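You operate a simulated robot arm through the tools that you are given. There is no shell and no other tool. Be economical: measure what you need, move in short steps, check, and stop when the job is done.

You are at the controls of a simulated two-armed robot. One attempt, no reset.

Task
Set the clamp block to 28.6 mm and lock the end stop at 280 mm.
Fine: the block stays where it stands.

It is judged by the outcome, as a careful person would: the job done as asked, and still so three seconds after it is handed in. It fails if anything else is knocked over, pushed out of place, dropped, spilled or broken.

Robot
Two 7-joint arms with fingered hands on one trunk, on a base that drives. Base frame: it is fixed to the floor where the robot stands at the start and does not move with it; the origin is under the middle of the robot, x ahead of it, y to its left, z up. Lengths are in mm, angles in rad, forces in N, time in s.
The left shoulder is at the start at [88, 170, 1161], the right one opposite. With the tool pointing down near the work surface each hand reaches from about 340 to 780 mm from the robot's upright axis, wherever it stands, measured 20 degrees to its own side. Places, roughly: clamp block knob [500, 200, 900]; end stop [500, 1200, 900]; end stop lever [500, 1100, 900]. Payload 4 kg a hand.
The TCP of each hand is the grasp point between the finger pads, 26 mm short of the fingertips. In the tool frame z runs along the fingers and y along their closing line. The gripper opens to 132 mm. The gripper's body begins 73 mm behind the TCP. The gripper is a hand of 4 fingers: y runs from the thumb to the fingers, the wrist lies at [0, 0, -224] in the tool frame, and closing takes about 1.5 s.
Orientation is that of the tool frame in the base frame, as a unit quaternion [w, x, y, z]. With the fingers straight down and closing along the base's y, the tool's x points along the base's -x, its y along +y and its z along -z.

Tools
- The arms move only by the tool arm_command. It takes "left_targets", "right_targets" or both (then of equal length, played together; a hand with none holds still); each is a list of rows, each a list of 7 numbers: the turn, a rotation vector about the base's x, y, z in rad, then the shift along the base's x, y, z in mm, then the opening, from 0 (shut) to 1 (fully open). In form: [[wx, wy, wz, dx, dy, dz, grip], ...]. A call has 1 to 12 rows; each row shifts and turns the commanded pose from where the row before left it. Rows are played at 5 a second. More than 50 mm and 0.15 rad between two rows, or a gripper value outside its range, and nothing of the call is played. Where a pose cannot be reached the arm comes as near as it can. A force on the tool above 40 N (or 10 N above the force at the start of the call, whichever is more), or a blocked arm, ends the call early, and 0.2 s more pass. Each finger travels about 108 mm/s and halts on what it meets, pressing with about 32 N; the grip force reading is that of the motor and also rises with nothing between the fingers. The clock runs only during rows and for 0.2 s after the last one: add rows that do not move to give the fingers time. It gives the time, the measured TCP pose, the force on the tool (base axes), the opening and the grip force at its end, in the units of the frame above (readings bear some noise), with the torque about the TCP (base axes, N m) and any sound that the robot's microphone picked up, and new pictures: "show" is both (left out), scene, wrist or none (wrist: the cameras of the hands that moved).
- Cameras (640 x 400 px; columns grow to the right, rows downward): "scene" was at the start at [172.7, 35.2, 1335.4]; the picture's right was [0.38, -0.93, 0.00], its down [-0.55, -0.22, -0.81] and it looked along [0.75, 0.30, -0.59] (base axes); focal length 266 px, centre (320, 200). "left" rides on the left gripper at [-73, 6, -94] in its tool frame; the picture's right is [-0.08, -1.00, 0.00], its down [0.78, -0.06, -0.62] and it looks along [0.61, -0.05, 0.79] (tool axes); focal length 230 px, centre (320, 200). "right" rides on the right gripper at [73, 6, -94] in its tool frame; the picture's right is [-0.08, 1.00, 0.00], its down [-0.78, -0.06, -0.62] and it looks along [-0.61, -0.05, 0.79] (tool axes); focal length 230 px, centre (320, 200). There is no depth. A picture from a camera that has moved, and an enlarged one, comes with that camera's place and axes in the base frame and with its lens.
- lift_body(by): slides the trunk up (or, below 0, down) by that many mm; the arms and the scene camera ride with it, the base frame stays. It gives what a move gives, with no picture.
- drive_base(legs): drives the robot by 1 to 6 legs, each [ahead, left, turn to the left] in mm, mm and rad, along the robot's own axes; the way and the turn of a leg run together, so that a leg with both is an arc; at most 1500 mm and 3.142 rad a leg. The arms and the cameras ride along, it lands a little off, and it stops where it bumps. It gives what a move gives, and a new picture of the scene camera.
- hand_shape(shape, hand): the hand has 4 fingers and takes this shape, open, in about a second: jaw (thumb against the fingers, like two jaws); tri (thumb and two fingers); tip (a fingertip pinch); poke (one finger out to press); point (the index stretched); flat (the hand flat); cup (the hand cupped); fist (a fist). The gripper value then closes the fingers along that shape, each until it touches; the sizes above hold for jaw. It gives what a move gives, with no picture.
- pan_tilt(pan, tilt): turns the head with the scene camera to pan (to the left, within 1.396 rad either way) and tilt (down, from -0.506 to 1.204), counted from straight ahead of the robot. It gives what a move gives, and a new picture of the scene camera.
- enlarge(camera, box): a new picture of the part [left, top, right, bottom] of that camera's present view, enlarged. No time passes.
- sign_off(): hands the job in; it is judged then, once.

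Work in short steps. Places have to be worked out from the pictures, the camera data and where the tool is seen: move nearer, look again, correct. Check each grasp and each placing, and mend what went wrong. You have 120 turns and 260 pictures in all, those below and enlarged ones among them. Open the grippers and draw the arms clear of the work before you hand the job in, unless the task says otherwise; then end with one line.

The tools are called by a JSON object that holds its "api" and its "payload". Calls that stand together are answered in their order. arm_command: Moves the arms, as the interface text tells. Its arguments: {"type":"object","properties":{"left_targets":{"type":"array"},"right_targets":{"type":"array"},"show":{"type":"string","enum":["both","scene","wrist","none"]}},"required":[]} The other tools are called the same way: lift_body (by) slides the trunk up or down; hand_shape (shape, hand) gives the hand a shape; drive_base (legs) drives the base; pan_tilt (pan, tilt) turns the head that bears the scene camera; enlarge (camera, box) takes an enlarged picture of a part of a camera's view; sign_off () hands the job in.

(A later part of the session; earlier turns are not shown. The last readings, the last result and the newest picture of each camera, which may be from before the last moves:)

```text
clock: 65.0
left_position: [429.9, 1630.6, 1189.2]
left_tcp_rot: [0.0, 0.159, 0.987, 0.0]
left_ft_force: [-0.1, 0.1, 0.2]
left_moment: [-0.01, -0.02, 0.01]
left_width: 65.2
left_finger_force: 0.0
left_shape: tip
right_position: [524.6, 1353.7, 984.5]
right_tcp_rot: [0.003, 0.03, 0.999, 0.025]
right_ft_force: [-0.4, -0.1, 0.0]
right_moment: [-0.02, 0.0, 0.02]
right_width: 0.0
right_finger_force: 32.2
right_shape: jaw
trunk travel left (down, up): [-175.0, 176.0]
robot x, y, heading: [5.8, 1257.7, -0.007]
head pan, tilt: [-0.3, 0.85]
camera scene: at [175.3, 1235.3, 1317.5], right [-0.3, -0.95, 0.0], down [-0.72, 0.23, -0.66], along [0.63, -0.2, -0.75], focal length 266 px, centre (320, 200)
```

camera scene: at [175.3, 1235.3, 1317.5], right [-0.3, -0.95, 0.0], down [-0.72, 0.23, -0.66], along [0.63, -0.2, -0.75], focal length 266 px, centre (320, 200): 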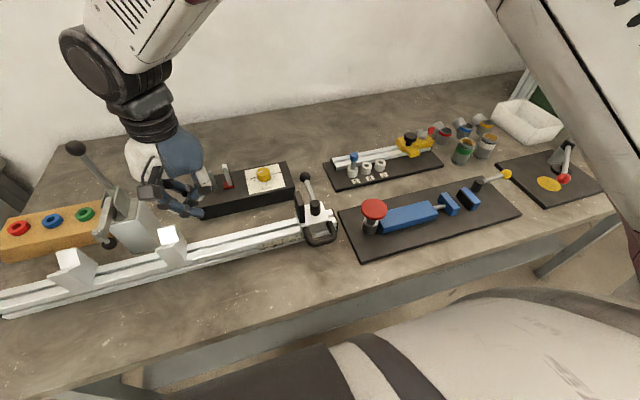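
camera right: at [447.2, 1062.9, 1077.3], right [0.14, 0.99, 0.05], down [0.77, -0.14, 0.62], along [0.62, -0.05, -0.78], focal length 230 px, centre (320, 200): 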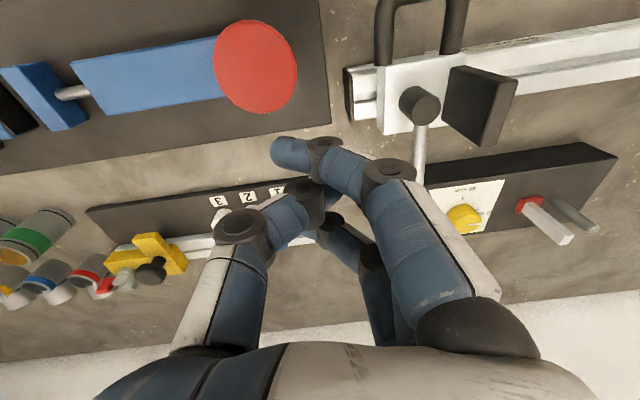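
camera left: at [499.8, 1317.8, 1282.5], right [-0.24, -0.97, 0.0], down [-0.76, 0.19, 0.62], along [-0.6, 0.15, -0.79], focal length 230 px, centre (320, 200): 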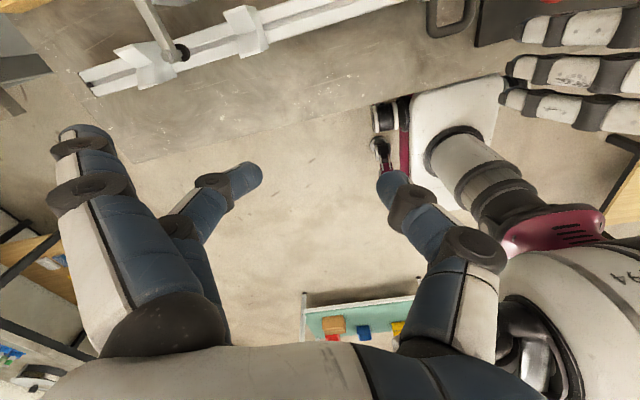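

I should not have sent these together: the lift was refused and the base drove with the right hand low. Nothing seems touched. I lift the hand straight up first and check the carriage and its neighbours.

{"api": "arm_command", "payload": {"right_targets": [[0, 0, 0, 0, 0, 40, 0], [0, 0, 0, 0, 0, 45, 0], [0, 0, 0, 0, 0, 45, 0], [0, 0, 0, 0, 0, 45, 0], [0, 0, 0, 0, 0, 25, 0], [0, 0, 0, 0, 0, 0, 0]], "show": "scene"}}

{"api": "enlarge", "payload": {"camera": "scene", "box": [180, 130, 360, 260]}}

```text
clock: 66.3
left_position: [428.6, 1629.4, 1187.9]
left_tcp_rot: [0.001, 0.159, 0.987, 0.0]
left_ft_force: [0.5, 0.7, 0.3]
left_moment: [0.02, -0.01, -0.02]
left_width: 65.4
left_finger_force: 0.0
left_shape: tip
right_position: [527.9, 1348.4, 1185.1]
right_tcp_rot: [-0.001, 0.033, 0.999, 0.03]
right_ft_force: [-0.1, 0.7, 0.6]
right_moment: [-0.02, 0.01, -0.02]
right_width: 0.0
right_finger_force: 32.1
right_shape: jaw
trunk travel left (down, up): [-175.0, 176.0]
robot x, y, heading: [7.5, 1256.6, -0.006]
head pan, tilt: [-0.3, 0.85]
camera scene: at [176.8, 1233.4, 1320.1], right [-0.32, -0.95, 0.0], down [-0.69, 0.23, -0.69], along [0.65, -0.22, -0.73], focal length 266 px, centre (320, 200)
```

scene: 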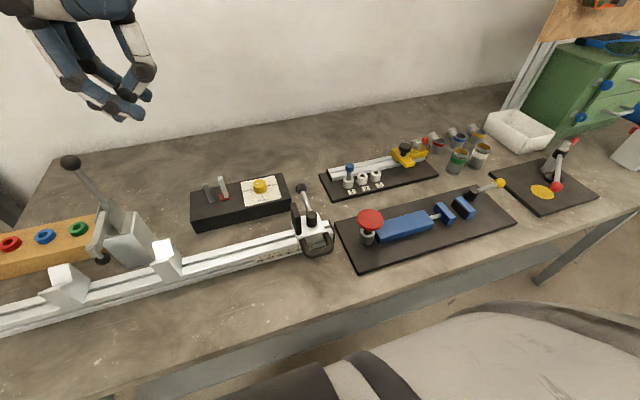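

```text
3.08 times, centred on (270, 195) of scene
camera zoom: at [176.8, 1233.4, 1320.1], right [-0.32, -0.95, 0.0], down [-0.69, 0.23, -0.69], along [0.65, -0.22, -0.73], focal length 818 px, centre (474, 215)
```

zoom: 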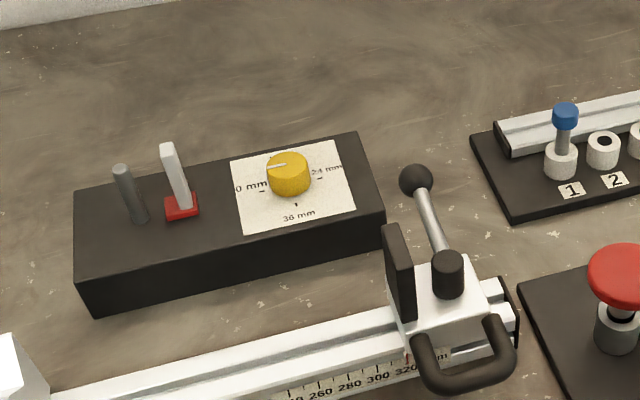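

All is intact, and a red index mark shows at the carriage's left edge. I enlarge to read it.

{"api": "enlarge", "payload": {"camera": "scene", "box": [255, 215, 345, 265]}}

{"api": "enlarge", "payload": {"camera": "scene", "box": [285, 170, 345, 220]}}

```text
7.11 times, centred on (300, 240) of scene
camera zoom: at [176.8, 1233.4, 1320.1], right [-0.32, -0.95, 0.0], down [-0.69, 0.23, -0.69], along [0.65, -0.22, -0.73], focal length 1891 px, centre (462, -84)
```

zoom: 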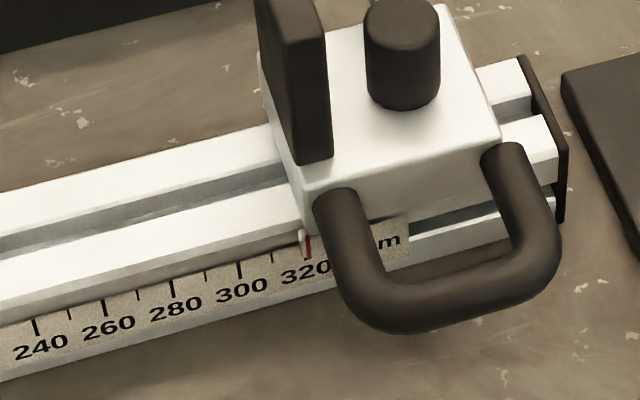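

```text
8.00 times, centred on (315, 195) of scene
camera zoom: at [176.8, 1233.4, 1320.1], right [-0.32, -0.95, 0.0], down [-0.69, 0.23, -0.69], along [0.65, -0.22, -0.73], focal length 2128 px, centre (360, 240)
```

zoom: 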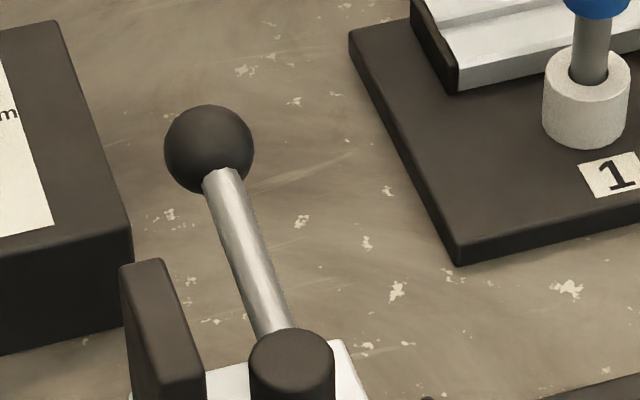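

The red index is at 320, so the carriage must move +40 mm in y. Triangulation gives carriage top z≈876, x 484–538, y 1117–1176. I level the right hand, open it and go above the carriage to straddle it.

{"api": "arm_command", "payload": {"right_targets": [[-0.03, 0, 0.033, -3, -40, 0, 0.8], [-0.03, 0, 0.033, -4, -40, 0, 0.8], [0, 0, 0, -4, -40, -20, 0.8], [0, 0, 0, -3, -40, -25, 0.8], [0, 0, 0, -3, -42, -25, 0.8], [0, 0, 0, 0, 0, -40, 0.8], [0, 0, 0, 0, 0, -40, 0.8], [0, 0, 0, 0, 0, 0, 0.8]], "show": "both"}}

```text
clock: 68.2
left_position: [429.3, 1630.1, 1189.3]
left_tcp_rot: [0.0, 0.159, 0.987, -0.001]
left_ft_force: [-0.2, -0.6, 0.3]
left_moment: [0.02, -0.03, -0.02]
left_width: 65.4
left_finger_force: 0.1
left_shape: tip
right_position: [506.3, 1153.4, 1035.1]
right_tcp_rot: [0.004, -0.005, 1.0, -0.006]
right_ft_force: [0.2, -0.6, -0.9]
right_moment: [-0.03, -0.02, 0.01]
right_width: 105.5
right_finger_force: 0.0
right_shape: jaw
trunk travel left (down, up): [-175.0, 176.0]
robot x, y, heading: [9.4, 1258.7, -0.007]
head pan, tilt: [-0.3, 0.85]
camera scene: at [174.8, 1235.5, 1317.6], right [-0.3, -0.95, 0.0], down [-0.72, 0.23, -0.66], along [0.63, -0.2, -0.75], focal length 266 px, centre (320, 200)
camera right: at [432.5, 1158.3, 1128.3], right [0.07, 1.0, -0.01], down [0.78, -0.05, 0.62], along [0.62, -0.05, -0.78], focal length 230 px, centre (320, 200)
```

scene: 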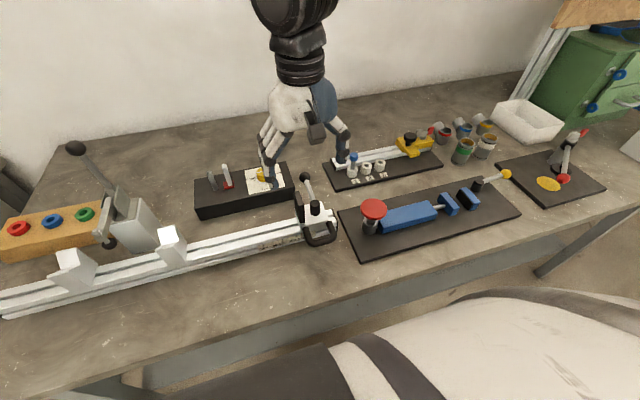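
right: 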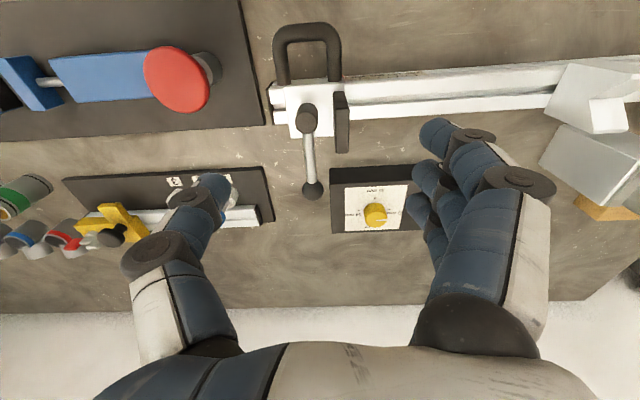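

I recentre to about (500, 1147) and descend to z≈915, keeping clear of the ball.

{"api": "arm_command", "payload": {"right_targets": [[0, 0, 0, -3, -3, -40, 0.8], [0, 0, 0, -3, -3, -40, 0.8], [0, 0, 0, 0, 0, -25, 0.8], [0, 0, 0, 0, 0, -15, 0.8], [0, 0, 0, 0, 0, 0, 0.8]], "show": "wrist"}}

{"api": "enlarge", "payload": {"camera": "scene", "box": [240, 140, 380, 260]}}

```text
clock: 69.3
left_position: [428.4, 1630.6, 1188.7]
left_tcp_rot: [0.0, 0.16, 0.987, 0.0]
left_ft_force: [0.3, 0.9, -0.3]
left_moment: [-0.01, 0.01, 0.01]
left_width: 65.3
left_finger_force: 0.1
left_shape: tip
right_position: [499.5, 1144.9, 915.3]
right_tcp_rot: [0.004, -0.004, 1.0, -0.006]
right_ft_force: [-0.7, 0.3, -0.2]
right_moment: [0.02, -0.04, 0.0]
right_width: 105.2
right_finger_force: 0.0
right_shape: jaw
trunk travel left (down, up): [-175.0, 176.0]
robot x, y, heading: [10.7, 1257.6, -0.014]
head pan, tilt: [-0.3, 0.85]
camera right: at [424.6, 1150.4, 1009.1], right [0.07, 1.0, -0.01], down [0.78, -0.05, 0.62], along [0.62, -0.05, -0.78], focal length 230 px, centre (320, 200)
```

right: 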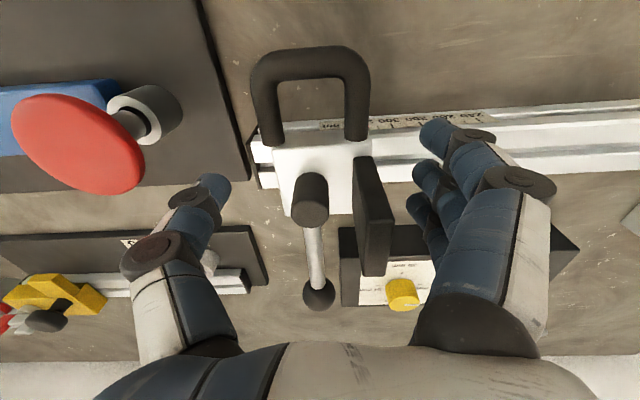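

```text
3.33 times, centred on (310, 200) of scene
camera zoom: at [175.1, 1235.2, 1317.5], right [-0.3, -0.95, 0.0], down [-0.72, 0.23, -0.66], along [0.63, -0.2, -0.75], focal length 886 px, centre (353, 200)
```

zoom: 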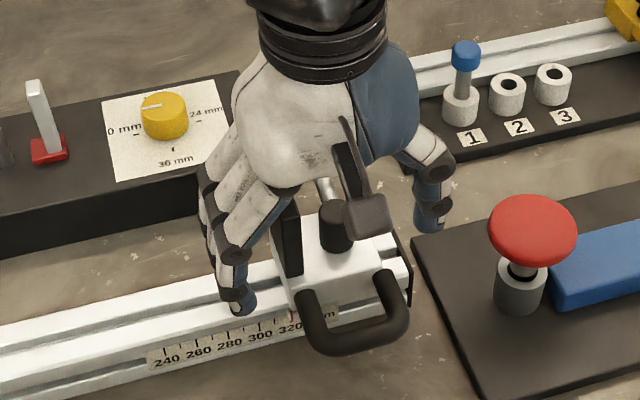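

The straddle looks right. I lower to z≈893, with tips just above the rail, and then close gradually.

{"api": "arm_command", "payload": {"right_targets": [[0, 0, 0, 0, 0, -8, 0.8], [0, 0, 0, 0, 0, -8, 0.7], [0, 0, 0, 0, 0, -6, 0.65], [0, 0, 0, 0, 0, 0, 0.6], [0, 0, 0, 0, 0, 0, 0.55], [0, 0, 0, 0, 0, 0, 0.5], [0, 0, 0, 0, 0, 0, 0.5]], "show": "wrist"}}

{"api": "enlarge", "payload": {"camera": "scene", "box": [255, 170, 365, 260]}}

```text
clock: 71.0
left_position: [430.3, 1630.6, 1189.9]
left_tcp_rot: [-0.001, 0.159, 0.987, 0.0]
left_ft_force: [0.2, 0.6, 0.8]
left_moment: [-0.03, -0.01, 0.04]
left_width: 65.2
left_finger_force: 0.0
left_shape: tip
right_position: [500.7, 1146.5, 891.9]
right_tcp_rot: [0.003, -0.005, 1.0, -0.006]
right_ft_force: [0.1, 0.0, -0.3]
right_moment: [0.01, 0.01, 0.01]
right_width: 67.0
right_finger_force: 0.1
right_shape: jaw
trunk travel left (down, up): [-175.0, 176.0]
robot x, y, heading: [11.0, 1258.4, -0.002]
head pan, tilt: [-0.3, 0.85]
camera right: at [425.6, 1152.2, 985.9], right [0.07, 1.0, -0.01], down [0.78, -0.05, 0.62], along [0.62, -0.05, -0.78], focal length 230 px, centre (320, 200)
```

right: 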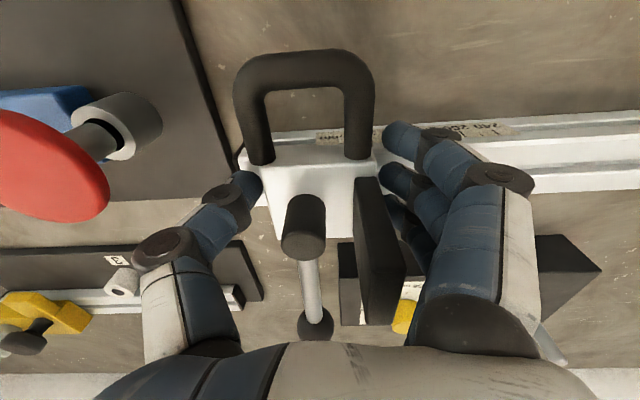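

```text
4.44 times, centred on (310, 215) of scene
camera zoom: at [175.3, 1235.3, 1317.5], right [-0.3, -0.95, 0.0], down [-0.72, 0.23, -0.66], along [0.63, -0.2, -0.75], focal length 1182 px, centre (364, 133)
```

zoom: 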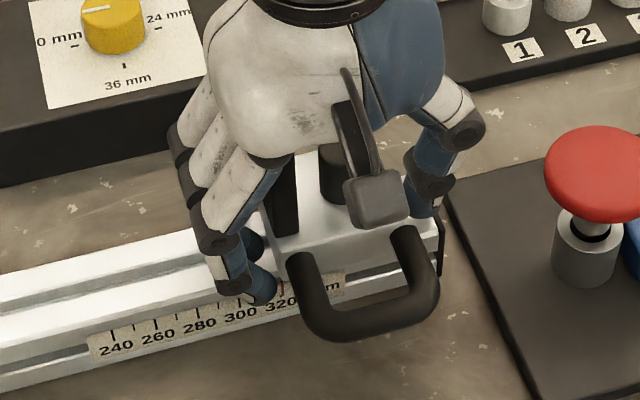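

No contact yet. I close to about 0.45 and nudge +8 mm in y to see whether the carriage slides freely.

{"api": "arm_command", "payload": {"right_targets": [[0, 0, 0, 0, 0, 0, 0.47], [0, 0, 0, 0, 0, 0, 0.45], [0, 0, 0, 0, 4, 0, 0.45], [0, 0, 0, 0, 4, 0, 0.45], [0, 0, 0, 0, 0, 0, 0.45]], "show": "none"}}

{"api": "enlarge", "payload": {"camera": "scene", "box": [255, 170, 365, 260]}}

```text
clock: 72.2
left_position: [429.4, 1630.0, 1188.2]
left_tcp_rot: [0.0, 0.159, 0.987, 0.001]
left_ft_force: [-0.2, -0.4, -1.0]
left_moment: [0.01, -0.03, -0.01]
left_width: 65.6
left_finger_force: 0.0
left_shape: tip
right_position: [500.8, 1154.3, 891.5]
right_tcp_rot: [0.004, -0.004, 1.0, -0.005]
right_ft_force: [-0.2, -4.6, 2.7]
right_moment: [-0.16, -0.02, 0.01]
right_width: 64.7
right_finger_force: 0.1
right_shape: jaw
trunk travel left (down, up): [-175.0, 176.0]
robot x, y, heading: [6.0, 1257.5, -0.009]
head pan, tilt: [-0.3, 0.85]
```

```text
4.44 times, centred on (310, 215) of scene
camera zoom: at [175.1, 1234.7, 1317.5], right [-0.3, -0.95, 0.0], down [-0.72, 0.23, -0.66], along [0.63, -0.2, -0.75], focal length 1182 px, centre (364, 133)
```

zoom: 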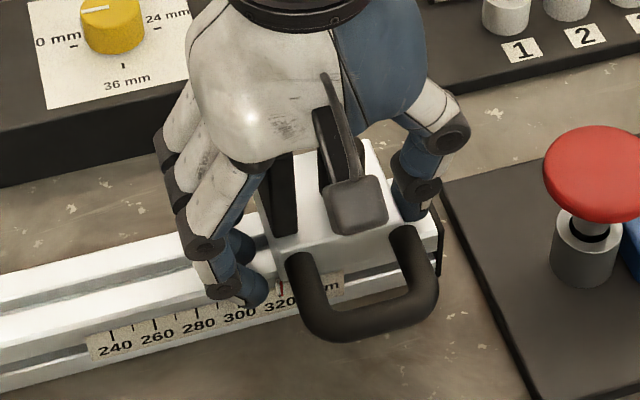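

The thumb is touching (about 4.6 N). I push another +8 mm slowly.

{"api": "arm_command", "payload": {"right_targets": [[0, 0, 0, 0, 2, 0, 0.45], [0, 0, 0, 0, 2, 0, 0.45], [0, 0, 0, 0, 2, 0, 0.45], [0, 0, 0, 0, 2, 0, 0.45], [0, 0, 0, 0, 0, 0, 0.45]], "show": "none"}}

{"api": "enlarge", "payload": {"camera": "scene", "box": [255, 170, 365, 260]}}

```text
clock: 73.3
left_position: [428.8, 1628.7, 1189.0]
left_tcp_rot: [0.0, 0.16, 0.987, 0.001]
left_ft_force: [-0.9, 0.0, 0.5]
left_moment: [-0.03, 0.05, -0.02]
left_width: 65.3
left_finger_force: 0.1
left_shape: tip
right_position: [500.1, 1160.9, 891.5]
right_tcp_rot: [0.004, -0.005, 1.0, -0.006]
right_ft_force: [0.0, -11.9, 5.7]
right_moment: [-0.42, 0.0, -0.03]
right_width: 68.7
right_finger_force: 0.0
right_shape: jaw
trunk travel left (down, up): [-175.0, 176.0]
robot x, y, heading: [8.2, 1255.5, -0.005]
head pan, tilt: [-0.3, 0.85]
```

```text
4.44 times, centred on (310, 215) of scene
camera zoom: at [174.8, 1234.1, 1317.5], right [-0.3, -0.95, 0.0], down [-0.72, 0.23, -0.66], along [0.63, -0.2, -0.75], focal length 1182 px, centre (364, 133)
```

zoom: 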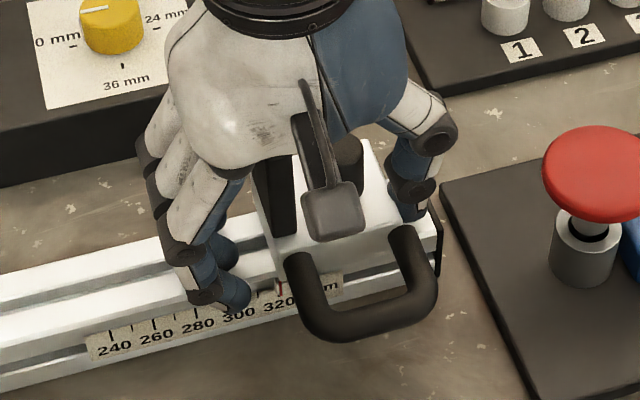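

The carriage does not move at 12 N, while the thumb yields, so it is locked. I back off, open, lift away and turn the lever first.

{"api": "arm_command", "payload": {"right_targets": [[0, 0, 0, 0, -6, 0, 0.5], [0, 0, 0, 0, -6, 0, 0.65], [0, 0, 0, 0, -2, 0, 0.8], [0, 0, 0, 0, 0, 0, 0.8], [0, 0, 0, 0, 0, 30, 0.8], [0, 0, 0, 0, 0, 40, 0.8], [0, 0, 0, 0, 0, 40, 0.8], [0, 0, 0, 0, 0, 20, 0.8]], "show": "none"}}

{"api": "hand_shape", "payload": {"hand": "right", "shape": "poke"}}

{"api": "arm_command", "payload": {"right_targets": [[0, 0, 0, 0, 0, 0, 0], [0, 0, 0, 0, 0, 0, 0], [0, 0, 0, 0, 0, 0, 0], [0, 0, 0, 0, 0, 0, 0], [0, 0, 0, 0, 0, 0, 0], [0, 0, 0, 0, 0, 0, 0]], "show": "both"}}

```text
clock: 75.2
left_position: [429.9, 1630.4, 1188.2]
left_tcp_rot: [0.0, 0.159, 0.987, -0.001]
left_ft_force: [-0.7, -0.5, -0.2]
left_moment: [0.02, 0.02, -0.01]
left_width: 65.8
left_finger_force: 0.0
left_shape: tip
right_position: [499.0, 1148.6, 1018.9]
right_tcp_rot: [0.004, -0.004, 1.0, -0.006]
right_ft_force: [0.7, 0.6, 1.1]
right_moment: [0.01, -0.01, 0.01]
right_width: 105.3
right_finger_force: 0.1
right_shape: jaw
trunk travel left (down, up): [-175.0, 176.0]
robot x, y, heading: [9.2, 1255.4, -0.007]
head pan, tilt: [-0.3, 0.85]
```

```text
clock: 76.0
left_position: [428.7, 1630.7, 1188.9]
left_tcp_rot: [0.0, 0.158, 0.987, 0.0]
left_ft_force: [1.2, 1.3, -0.3]
left_moment: [0.01, 0.0, -0.02]
left_width: 65.4
left_finger_force: 0.1
left_shape: tip
right_position: [499.7, 1149.2, 1019.2]
right_tcp_rot: [0.004, -0.004, 1.0, -0.005]
right_ft_force: [-0.1, 0.3, 0.3]
right_moment: [0.01, 0.04, 0.04]
right_width: 0.0
right_finger_force: 0.1
right_shape: poke
trunk travel left (down, up): [-175.0, 176.0]
robot x, y, heading: [8.9, 1263.3, -0.01]
head pan, tilt: [-0.3, 0.85]
```

```text
clock: 77.5
left_position: [428.0, 1629.7, 1188.0]
left_tcp_rot: [-0.001, 0.159, 0.987, 0.0]
left_ft_force: [-0.3, 0.3, -0.3]
left_moment: [0.0, 0.02, 0.0]
left_width: 65.3
left_finger_force: 0.0
left_shape: tip
right_position: [500.7, 1148.7, 1018.4]
right_tcp_rot: [0.003, -0.005, 1.0, -0.006]
right_ft_force: [0.4, -0.7, 0.0]
right_moment: [-0.03, -0.02, -0.02]
right_width: 0.1
right_finger_force: 0.1
right_shape: poke
trunk travel left (down, up): [-175.0, 176.0]
robot x, y, heading: [7.9, 1254.9, -0.006]
head pan, tilt: [-0.3, 0.85]
camera scene: at [175.3, 1235.3, 1317.5], right [-0.3, -0.95, 0.0], down [-0.72, 0.23, -0.66], along [0.63, -0.2, -0.75], focal length 266 px, centre (320, 200)
camera right: at [425.3, 1154.6, 1112.5], right [0.07, 1.0, -0.01], down [0.78, -0.05, 0.62], along [0.62, -0.05, -0.78], focal length 230 px, centre (320, 200)
```

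scene: 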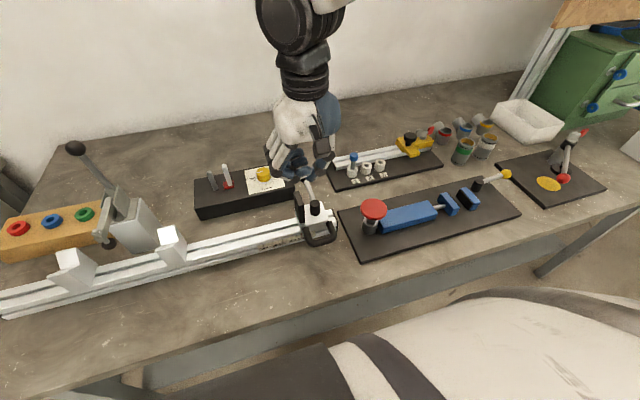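
right: 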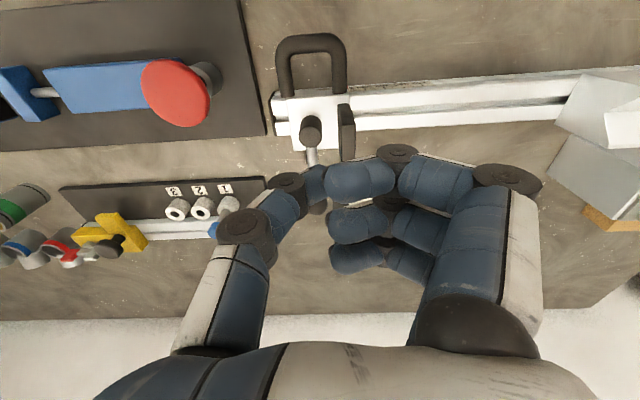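

With gripper 0 the poke shape is curled. I try opening it.

{"api": "arm_command", "payload": {"right_targets": [[0, 0, 0, 0, 0, 0, 1], [0, 0, 0, 0, 0, 0, 1], [0, 0, 0, 0, 0, 0, 1], [0, 0, 0, 0, 0, 0, 1], [0, 0, 0, 0, 0, 0, 1], [0, 0, 0, 0, 0, 0, 1]], "show": "wrist"}}

{"api": "hand_shape", "payload": {"hand": "right", "shape": "point"}}

{"api": "enlarge", "payload": {"camera": "right", "box": [0, 0, 640, 400]}}

```text
clock: 78.8
left_position: [429.5, 1630.5, 1188.4]
left_tcp_rot: [0.001, 0.159, 0.987, 0.001]
left_ft_force: [0.4, -0.2, -0.4]
left_moment: [-0.01, 0.02, 0.0]
left_width: 65.3
left_finger_force: 0.0
left_shape: tip
right_position: [498.8, 1147.8, 1018.6]
right_tcp_rot: [0.003, -0.005, 1.0, -0.005]
right_ft_force: [0.4, 0.0, 0.4]
right_moment: [0.03, -0.02, -0.01]
right_width: 0.1
right_finger_force: 0.0
right_shape: poke
trunk travel left (down, up): [-175.0, 176.0]
robot x, y, heading: [9.8, 1260.4, -0.004]
head pan, tilt: [-0.3, 0.85]
camera right: at [425.3, 1154.6, 1112.5], right [0.07, 1.0, -0.01], down [0.78, -0.05, 0.62], along [0.62, -0.05, -0.78], focal length 230 px, centre (320, 200)
```

right: 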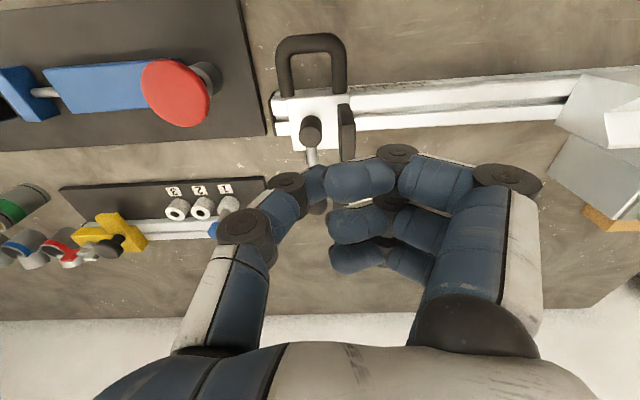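

```text
clock: 79.8
left_position: [428.9, 1630.6, 1188.8]
left_tcp_rot: [0.0, 0.159, 0.987, 0.0]
left_ft_force: [-0.4, 0.5, 0.1]
left_moment: [0.01, 0.04, 0.03]
left_width: 65.4
left_finger_force: 0.0
left_shape: tip
right_position: [499.3, 1148.3, 1018.4]
right_tcp_rot: [0.003, -0.003, 1.0, -0.006]
right_ft_force: [0.3, 0.5, -0.5]
right_moment: [0.03, -0.01, -0.02]
right_width: 126.2
right_finger_force: 0.1
right_shape: point
trunk travel left (down, up): [-175.0, 176.0]
robot x, y, heading: [9.0, 1256.3, -0.012]
head pan, tilt: [-0.3, 0.85]
```

```text
1.00 times, centred on (320, 200) of right (not enlarged: the box is as wide or as high as the picture)
camera zoom: at [425.3, 1154.6, 1112.5], right [0.07, 1.0, -0.01], down [0.78, -0.05, 0.62], along [0.62, -0.05, -0.78], focal length 230 px, centre (320, 200)
```

zoom: 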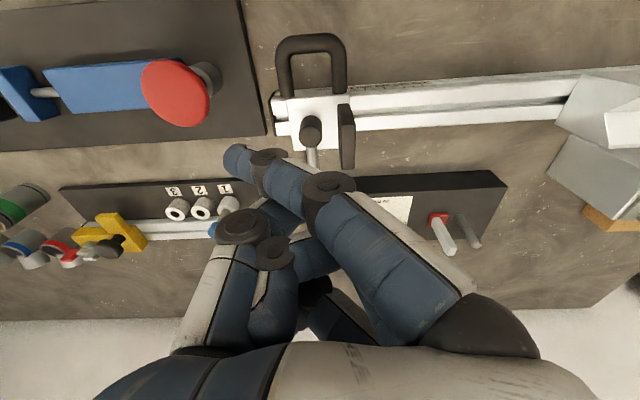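

"Point" and "poke" are no good for this, so I use "tip" to cage the ball. Re-triangulating with more views puts the ball at ~[584, 1139, 918] and the pivot at ~[505, 1140]. I move above the ball.

{"api": "hand_shape", "payload": {"hand": "right", "shape": "tip"}}

{"api": "arm_command", "payload": {"right_targets": [[0, 0, 0, 28, -3, 0, 0.5], [0, 0, 0, 28, -3, 0, 0.5], [0, 0, 0, 28, -3, 0, 0.5], [0, 0, 0, 0, 0, -20, 0.5], [0, 0, 0, 0, 0, -20, 0.5], [0, 0, 0, 0, 0, 0, 0.5]], "show": "both"}}

{"api": "enlarge", "payload": {"camera": "scene", "box": [240, 140, 380, 260]}}

```text
clock: 80.7
left_position: [428.8, 1630.8, 1189.8]
left_tcp_rot: [0.0, 0.16, 0.987, 0.0]
left_ft_force: [0.9, -0.1, -0.2]
left_moment: [0.0, -0.01, -0.01]
left_width: 65.3
left_finger_force: 0.0
left_shape: tip
right_position: [500.3, 1149.3, 1017.9]
right_tcp_rot: [0.003, -0.004, 1.0, -0.005]
right_ft_force: [0.1, -0.3, -0.7]
right_moment: [0.0, 0.01, 0.01]
right_width: 131.9
right_finger_force: 0.0
right_shape: tip
trunk travel left (down, up): [-175.0, 176.0]
robot x, y, heading: [9.8, 1262.2, -0.006]
head pan, tilt: [-0.3, 0.85]
```

```text
clock: 82.0
left_position: [429.1, 1630.1, 1189.0]
left_tcp_rot: [0.001, 0.159, 0.987, 0.0]
left_ft_force: [-0.5, 0.6, 0.6]
left_moment: [0.03, 0.03, 0.0]
left_width: 65.5
left_finger_force: 0.1
left_shape: tip
right_position: [584.7, 1139.3, 981.0]
right_tcp_rot: [0.004, -0.005, 1.0, -0.005]
right_ft_force: [-0.2, 1.0, 0.2]
right_moment: [-0.01, 0.0, -0.01]
right_width: 67.0
right_finger_force: 0.1
right_shape: tip
trunk travel left (down, up): [-175.0, 176.0]
robot x, y, heading: [7.6, 1256.8, -0.011]
head pan, tilt: [-0.3, 0.85]
camera scene: at [174.9, 1235.3, 1317.6], right [-0.3, -0.95, 0.0], down [-0.72, 0.23, -0.66], along [0.63, -0.2, -0.75], focal length 266 px, centre (320, 200)
camera right: at [510.4, 1145.1, 1073.3], right [0.07, 1.0, -0.01], down [0.78, -0.05, 0.62], along [0.62, -0.05, -0.78], focal length 230 px, centre (320, 200)
```

scene: 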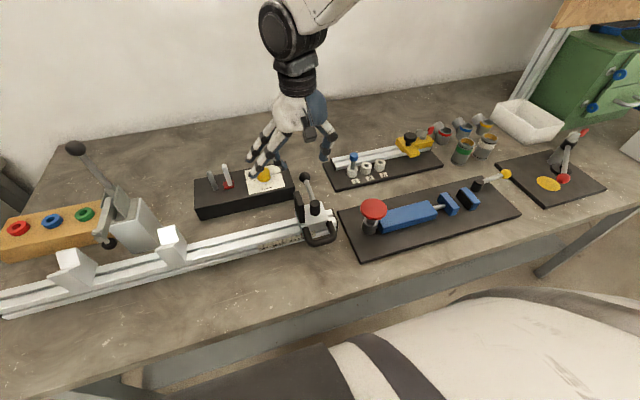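
right: 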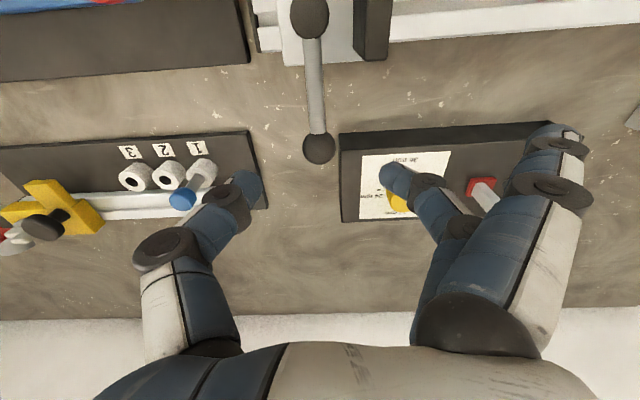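

```text
3.33 times, centred on (310, 200) of scene
camera zoom: at [174.9, 1235.3, 1317.6], right [-0.3, -0.95, 0.0], down [-0.72, 0.23, -0.66], along [0.63, -0.2, -0.75], focal length 886 px, centre (353, 200)
```

zoom: 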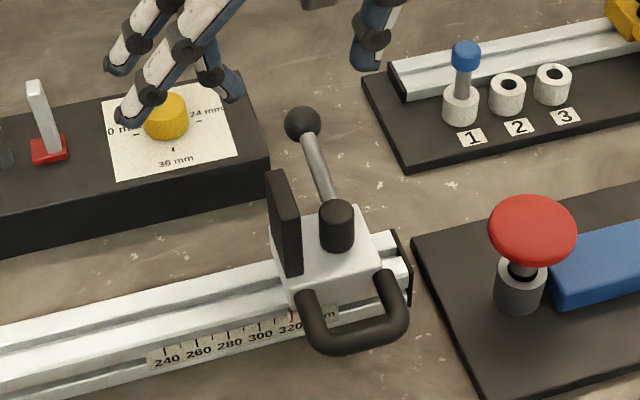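

The ball is centred at [585, 1138]. I narrow the opening to 42 mm and descend to z≈930 around the ball.

{"api": "arm_command", "payload": {"right_targets": [[0, 0, 0, 0, -1, -10, 0.4], [0, 0, 0, 0, 0, -15, 0.32], [0, 0, 0, 0, 0, -15, 0.32], [0, 0, 0, 0, 0, -11, 0.32], [0, 0, 0, 0, 0, 0, 0.32]], "show": "wrist"}}

{"api": "enlarge", "payload": {"camera": "scene", "box": [240, 140, 380, 260]}}

```text
clock: 83.2
left_position: [428.9, 1630.1, 1189.1]
left_tcp_rot: [0.0, 0.159, 0.987, 0.0]
left_ft_force: [0.4, -0.1, -0.1]
left_moment: [0.01, 0.0, 0.01]
left_width: 65.4
left_finger_force: 0.1
left_shape: tip
right_position: [583.9, 1137.8, 930.1]
right_tcp_rot: [0.003, -0.004, 1.0, -0.006]
right_ft_force: [-0.2, -0.4, 0.0]
right_moment: [0.02, 0.0, -0.01]
right_width: 42.8
right_finger_force: 0.1
right_shape: tip
trunk travel left (down, up): [-175.0, 176.0]
robot x, y, heading: [4.8, 1257.8, -0.004]
head pan, tilt: [-0.3, 0.85]
camera right: at [509.8, 1143.6, 1023.9], right [0.07, 1.0, -0.01], down [0.78, -0.05, 0.62], along [0.62, -0.05, -0.78], focal length 230 px, centre (320, 200)
```

right: 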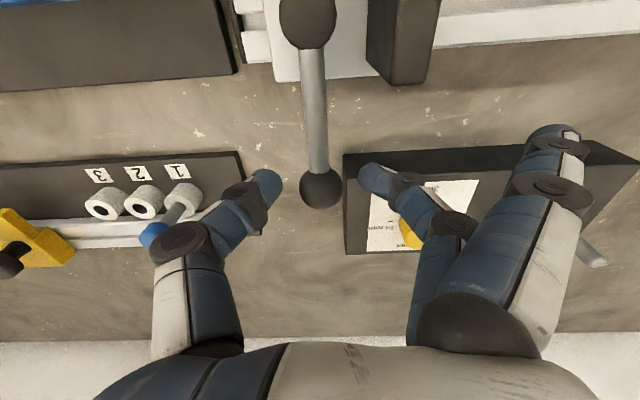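

```text
3.33 times, centred on (310, 200) of scene
camera zoom: at [175.2, 1235.3, 1317.5], right [-0.3, -0.95, 0.0], down [-0.72, 0.23, -0.66], along [0.63, -0.2, -0.75], focal length 886 px, centre (353, 200)
```

zoom: 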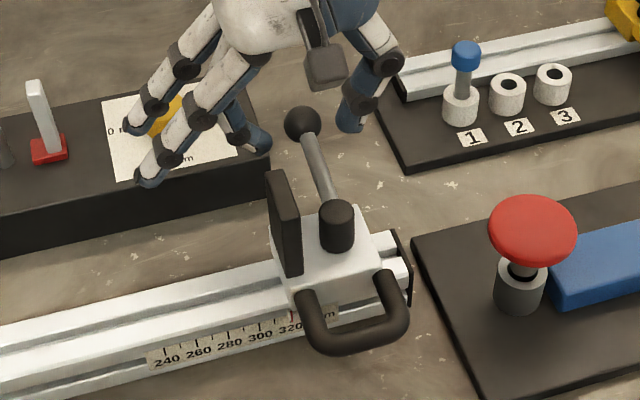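

The ball is caged. I push gently toward -y (clockwise from above), which looks like the free side.

{"api": "arm_command", "payload": {"right_targets": [[0, 0, 0, 0, -4, 0, 0.32], [0, 0, 0, 0, -4, 0, 0.3], [0, 0, 0, 0, -4, 0, 0.28], [0, 0, 0, -1, -4, 0, 0.28], [0, 0, 0, -1, -4, 0, 0.28]], "show": "wrist"}}

```text
clock: 84.5
left_position: [429.8, 1630.2, 1188.7]
left_tcp_rot: [0.0, 0.158, 0.987, 0.0]
left_ft_force: [0.1, 0.2, 0.0]
left_moment: [-0.01, 0.0, 0.04]
left_width: 65.5
left_finger_force: 0.1
left_shape: tip
right_position: [582.4, 1117.9, 930.5]
right_tcp_rot: [0.004, -0.004, 1.0, -0.005]
right_ft_force: [1.7, 2.7, -0.4]
right_moment: [0.02, -0.02, -0.05]
right_width: 39.7
right_finger_force: 0.0
right_shape: tip
trunk travel left (down, up): [-175.0, 176.0]
robot x, y, heading: [10.1, 1253.7, -0.009]
head pan, tilt: [-0.3, 0.85]
camera right: at [507.6, 1124.7, 1023.8], right [0.07, 1.0, -0.01], down [0.78, -0.05, 0.62], along [0.62, -0.05, -0.78], focal length 230 px, centre (320, 200)
```

right: 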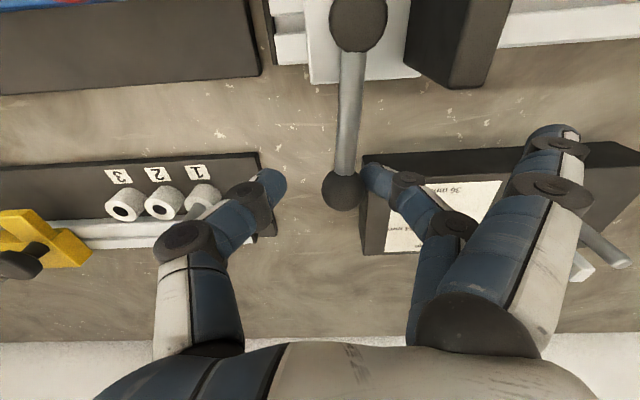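

The lever turns easily this way (about 3 N). I follow the arc about the pivot, yawing the hand with it, to about 35°.

{"api": "arm_command", "payload": {"right_targets": [[0, 0, -0.1, -2.5, -7.7, 0, 0.28], [0, 0, -0.1, -3.2, -7.5, 0, 0.28], [0, 0, -0.1, -4, -7, 0, 0.28], [0, 0, -0.1, -4.6, -6.7, 0, 0.28], [0, 0, -0.1, -5.3, -6.1, 0, 0.28], [0, 0, 0, 0, 0, 0, 0.28]], "show": "both"}}

```text
clock: 85.8
left_position: [429.6, 1630.3, 1188.1]
left_tcp_rot: [0.0, 0.158, 0.987, 0.0]
left_ft_force: [0.7, -0.2, -0.7]
left_moment: [-0.02, -0.01, 0.0]
left_width: 65.3
left_finger_force: 0.1
left_shape: tip
right_position: [561.8, 1084.5, 930.4]
right_tcp_rot: [0.002, 0.243, 0.97, -0.007]
right_ft_force: [2.1, 0.6, 0.1]
right_moment: [-0.01, -0.05, -0.01]
right_width: 39.6
right_finger_force: 0.1
right_shape: tip
trunk travel left (down, up): [-175.0, 176.0]
robot x, y, heading: [9.2, 1255.8, 0.0]
head pan, tilt: [-0.3, 0.85]
camera scene: at [175.5, 1235.5, 1317.4], right [-0.3, -0.95, 0.0], down [-0.72, 0.23, -0.66], along [0.63, -0.2, -0.75], focal length 266 px, centre (320, 200)
camera right: at [499.6, 1124.6, 1023.9], right [0.54, 0.84, -0.01], down [0.66, -0.42, 0.62], along [0.52, -0.34, -0.78], focal length 230 px, centre (320, 200)
```

scene: 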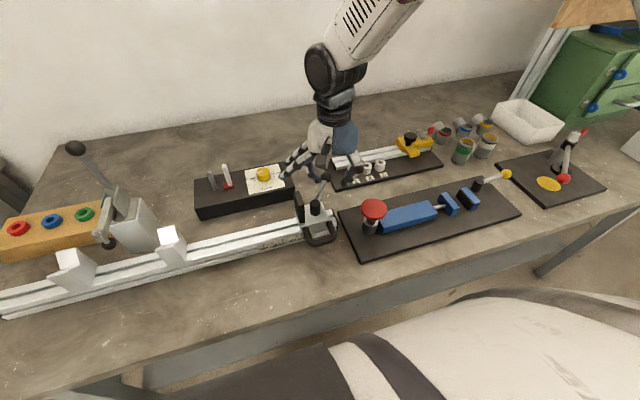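
right: 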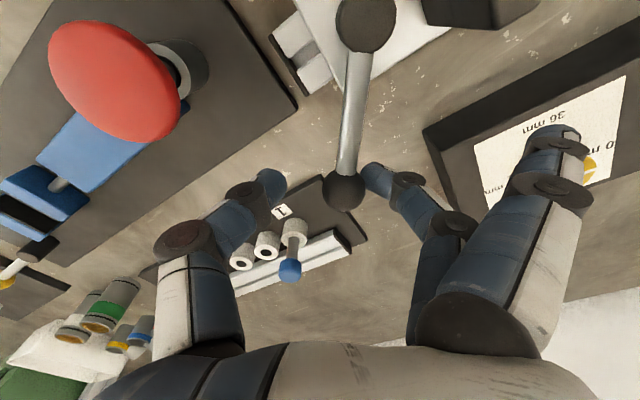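

It follows well. I continue to about 52°, watching the force for a stop and the red knob for clearance.

{"api": "arm_command", "payload": {"right_targets": [[0, 0, -0.1, -5.9, -5.6, 0, 0.28], [0, 0, -0.1, -6.4, -4.9, 0, 0.28], [0, 0, -0.1, -6.9, -4.3, 0, 0.28], [0, 0, 0, 0, 0, 0, 0.28]], "show": "both"}}

{"api": "enlarge", "payload": {"camera": "scene", "box": [270, 140, 410, 260]}}

```text
clock: 86.8
left_position: [429.2, 1630.3, 1189.9]
left_tcp_rot: [0.001, 0.159, 0.987, 0.001]
left_ft_force: [0.2, 0.8, 0.0]
left_moment: [0.01, 0.0, -0.02]
left_width: 65.0
left_finger_force: 0.1
left_shape: tip
right_position: [543.3, 1068.3, 929.5]
right_tcp_rot: [0.001, 0.386, 0.922, -0.006]
right_ft_force: [-0.6, 2.8, 0.4]
right_moment: [0.02, -0.02, 0.05]
right_width: 39.8
right_finger_force: 0.0
right_shape: tip
trunk travel left (down, up): [-175.0, 176.0]
robot x, y, heading: [11.2, 1256.1, -0.005]
head pan, tilt: [-0.3, 0.85]
camera scene: at [175.4, 1235.6, 1317.4], right [-0.3, -0.95, 0.0], down [-0.72, 0.23, -0.66], along [0.63, -0.2, -0.75], focal length 266 px, centre (320, 200)
camera right: at [495.2, 1125.5, 1023.4], right [0.76, 0.65, -0.01], down [0.51, -0.59, 0.62], along [0.4, -0.48, -0.78], focal length 230 px, centre (320, 200)
```

scene: 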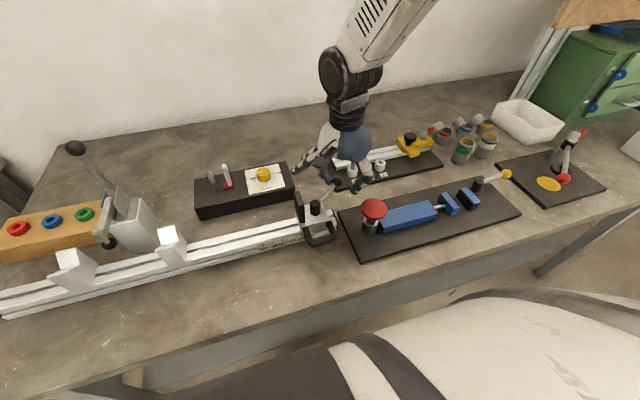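
right: 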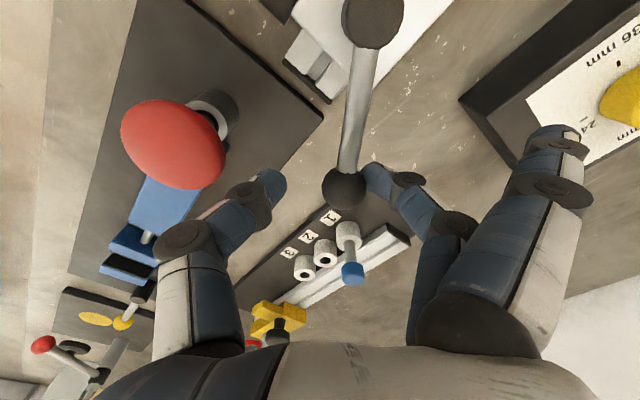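

```text
3.33 times, centred on (340, 200) of scene
camera zoom: at [175.4, 1235.6, 1317.4], right [-0.3, -0.95, 0.0], down [-0.72, 0.23, -0.66], along [0.63, -0.2, -0.75], focal length 886 px, centre (253, 200)
```

zoom: 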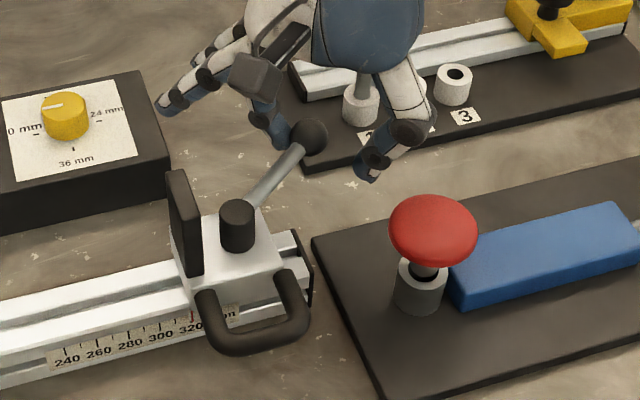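

The red knob's top is at [469, 1029, 905], close to the thumb's path. I raise the hand 7 mm so the thumb clears it and continue to about 69°.

{"api": "arm_command", "payload": {"right_targets": [[0, 0, 0, 0, 0, 7, 0.28], [0, 0, -0.1, -7.2, -3.6, 0, 0.28], [0, 0, -0.1, -7.6, -2.9, 0, 0.28], [0, 0, -0.1, -7.8, -2.1, 0, 0.28], [0, 0, 0, 0, 0, 0, 0.28]], "show": "wrist"}}

{"api": "enlarge", "payload": {"camera": "scene", "box": [270, 140, 410, 260]}}

```text
clock: 88.0
left_position: [429.0, 1630.0, 1189.6]
left_tcp_rot: [0.001, 0.159, 0.987, 0.0]
left_ft_force: [-0.1, 0.7, 1.2]
left_moment: [-0.01, 0.0, 0.01]
left_width: 65.6
left_finger_force: 0.1
left_shape: tip
right_position: [521.1, 1060.6, 935.6]
right_tcp_rot: [0.0, 0.519, 0.854, -0.006]
right_ft_force: [2.0, 1.9, -1.0]
right_moment: [-0.01, 0.0, 0.05]
right_width: 39.9
right_finger_force: 0.1
right_shape: tip
trunk travel left (down, up): [-175.0, 176.0]
robot x, y, heading: [6.1, 1257.9, -0.005]
head pan, tilt: [-0.3, 0.85]
camera right: at [492.3, 1128.4, 1030.2], right [0.92, 0.39, -0.01], down [0.31, -0.72, 0.62], along [0.24, -0.58, -0.78], focal length 230 px, centre (320, 200)
```

right: 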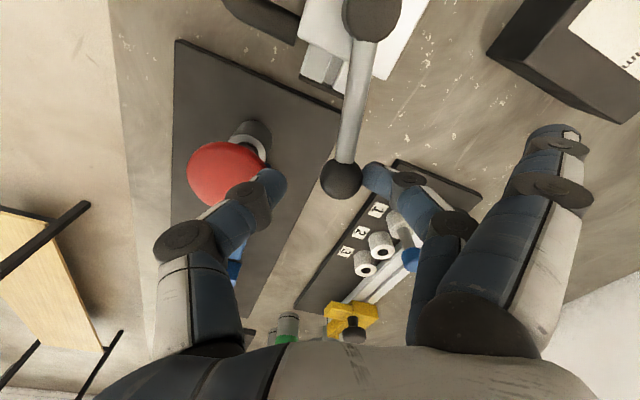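

```text
3.33 times, centred on (340, 200) of scene
camera zoom: at [175.6, 1235.4, 1317.4], right [-0.3, -0.95, 0.0], down [-0.72, 0.23, -0.66], along [0.63, -0.2, -0.75], focal length 886 px, centre (253, 200)
```

zoom: 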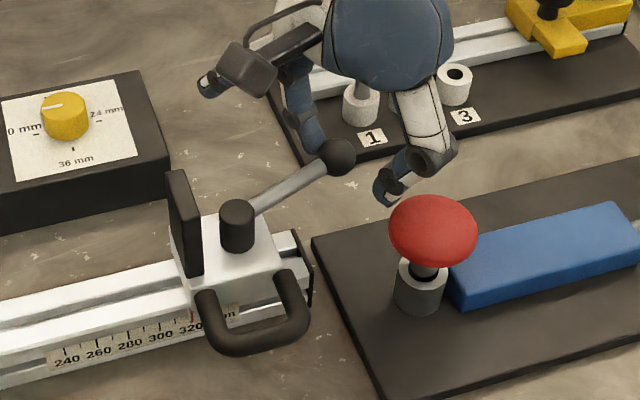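

It keeps turning. I close the cage to 26 mm so the thumb keeps off the red knob, then continue toward 90°.

{"api": "arm_command", "payload": {"right_targets": [[0, 0, 0, 0, 0, 1, 0.24], [0, 0, 0, 0, 0, 0, 0.21], [0, 0, -0.12, -6, -0.5, 0, 0.21], [0, 0, -0.12, -6, -0.2, 0, 0.21], [0, 0, -0.12, -6, 0, 0, 0.21], [0, 0, 0, 0, 0, 0, 0.21]], "show": "wrist"}}

{"api": "enlarge", "payload": {"camera": "scene", "box": [270, 140, 410, 260]}}

```text
clock: 89.5
left_position: [430.0, 1629.3, 1187.6]
left_tcp_rot: [0.0, 0.159, 0.987, 0.0]
left_ft_force: [0.1, 0.4, 0.0]
left_moment: [-0.03, 0.0, 0.03]
left_width: 65.1
left_finger_force: 0.0
left_shape: tip
right_position: [503.8, 1059.4, 937.9]
right_tcp_rot: [-0.001, 0.664, 0.748, -0.006]
right_ft_force: [1.7, 0.9, -0.1]
right_moment: [0.03, -0.01, 0.05]
right_width: 29.8
right_finger_force: 0.1
right_shape: tip
trunk travel left (down, up): [-175.0, 176.0]
robot x, y, heading: [7.7, 1259.9, -0.004]
head pan, tilt: [-0.3, 0.85]
camera right: at [500.6, 1133.5, 1032.1], right [1.0, 0.04, -0.01], down [0.04, -0.78, 0.62], along [0.02, -0.62, -0.78], focal length 230 px, centre (320, 200)
```

right: 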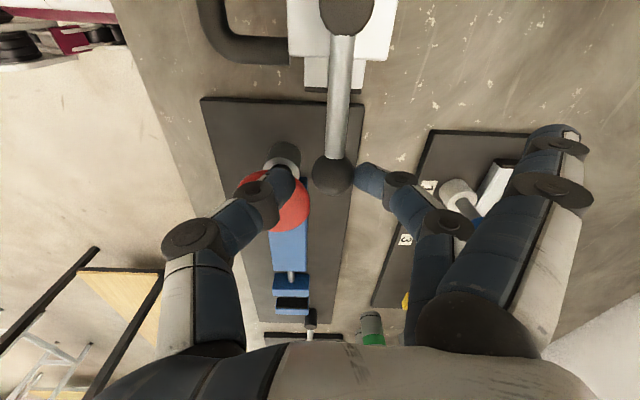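

```text
3.33 times, centred on (340, 200) of scene
camera zoom: at [175.6, 1235.3, 1317.4], right [-0.3, -0.95, 0.0], down [-0.72, 0.23, -0.66], along [0.63, -0.2, -0.75], focal length 886 px, centre (253, 200)
```

zoom: 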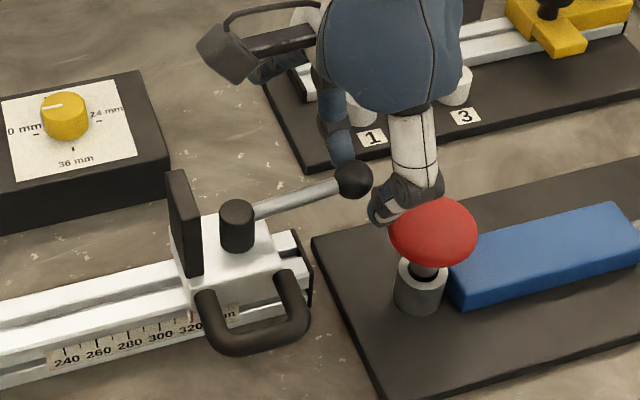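

The lever now points along -y, turned about 87° with little force. I open, lift off, and prepare to push the carriage from inside its U handle with the pinched fingers.

{"api": "arm_command", "payload": {"right_targets": [[0, 0, 0, 0, 0, 0, 0.28], [0, 0, 0, 0, 0, 20, 0.3], [0, 0, 0, 0, 0, 35, 0.3], [0, 0, 0.14, 0, 0, 35, 0.3], [0, 0, 0.14, 0, 10, 0, 0.2], [0, 0, 0.14, 0, 10, 0, 0.1], [0, 0, 0.14, 0, 10, 0, 0], [0, 0, 0.14, -5, 10, 0, 0], [0, 0, 0.14, -5, 10, 0, 0], [0, 0, 0.14, -5, 10, 0, 0], [0, 0, 0.14, -10, 10, 0, 0], [0, 0, 0.14, -10, 12, 0, 0]], "show": "none"}}

{"api": "arm_command", "payload": {"right_targets": [[0, 0, 0.14, 0, 0, 0, 0], [0, 0, 0.1, 0, 0, 0, 0], [0, 0, 0, 0, 0, -20, 0], [0, 0, 0, 0, 0, 0, 0]], "show": "both"}}

```text
clock: 92.0
left_position: [429.8, 1629.7, 1188.8]
left_tcp_rot: [0.0, 0.159, 0.987, 0.001]
left_ft_force: [1.1, 0.9, 0.6]
left_moment: [-0.01, 0.01, 0.0]
left_width: 65.1
left_finger_force: 0.0
left_shape: tip
right_position: [467.5, 1141.4, 1026.9]
right_tcp_rot: [0.003, 0.094, 0.996, -0.006]
right_ft_force: [-0.1, -0.2, 0.2]
right_moment: [0.0, 0.0, 0.0]
right_width: 0.0
right_finger_force: 32.2
right_shape: tip
trunk travel left (down, up): [-175.0, 176.0]
robot x, y, heading: [14.2, 1257.1, -0.005]
head pan, tilt: [-0.3, 0.85]
```

```text
clock: 93.0
left_position: [429.9, 1630.2, 1189.2]
left_tcp_rot: [0.001, 0.158, 0.987, 0.001]
left_ft_force: [-0.2, 0.2, -0.1]
left_moment: [-0.03, -0.02, 0.01]
left_width: 65.2
left_finger_force: 0.1
left_shape: tip
right_position: [467.4, 1139.8, 1007.2]
right_tcp_rot: [0.004, -0.024, 1.0, -0.005]
right_ft_force: [0.6, 0.5, 0.1]
right_moment: [0.01, -0.01, -0.03]
right_width: 0.0
right_finger_force: 32.4
right_shape: tip
trunk travel left (down, up): [-175.0, 176.0]
robot x, y, heading: [9.1, 1258.8, -0.003]
head pan, tilt: [-0.3, 0.85]
camera scene: at [174.8, 1235.1, 1317.6], right [-0.3, -0.95, 0.0], down [-0.72, 0.23, -0.66], along [0.63, -0.2, -0.75], focal length 266 px, centre (320, 200)
camera right: at [392.5, 1143.2, 1101.4], right [0.03, 1.0, -0.01], down [0.78, -0.02, 0.62], along [0.62, -0.03, -0.78], focal length 230 px, centre (320, 200)
```

scene: 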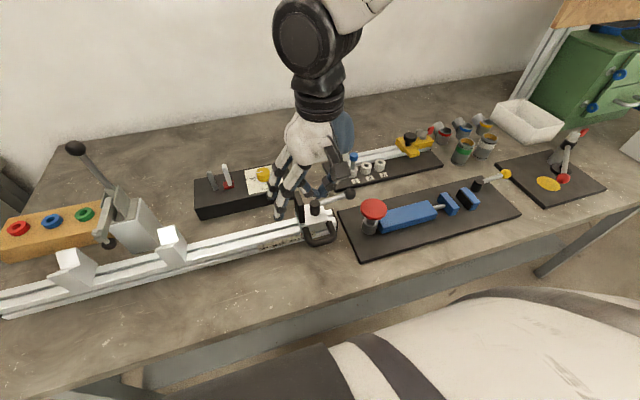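
right: 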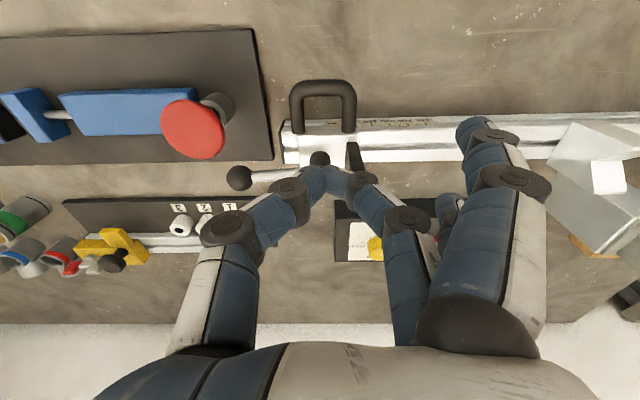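

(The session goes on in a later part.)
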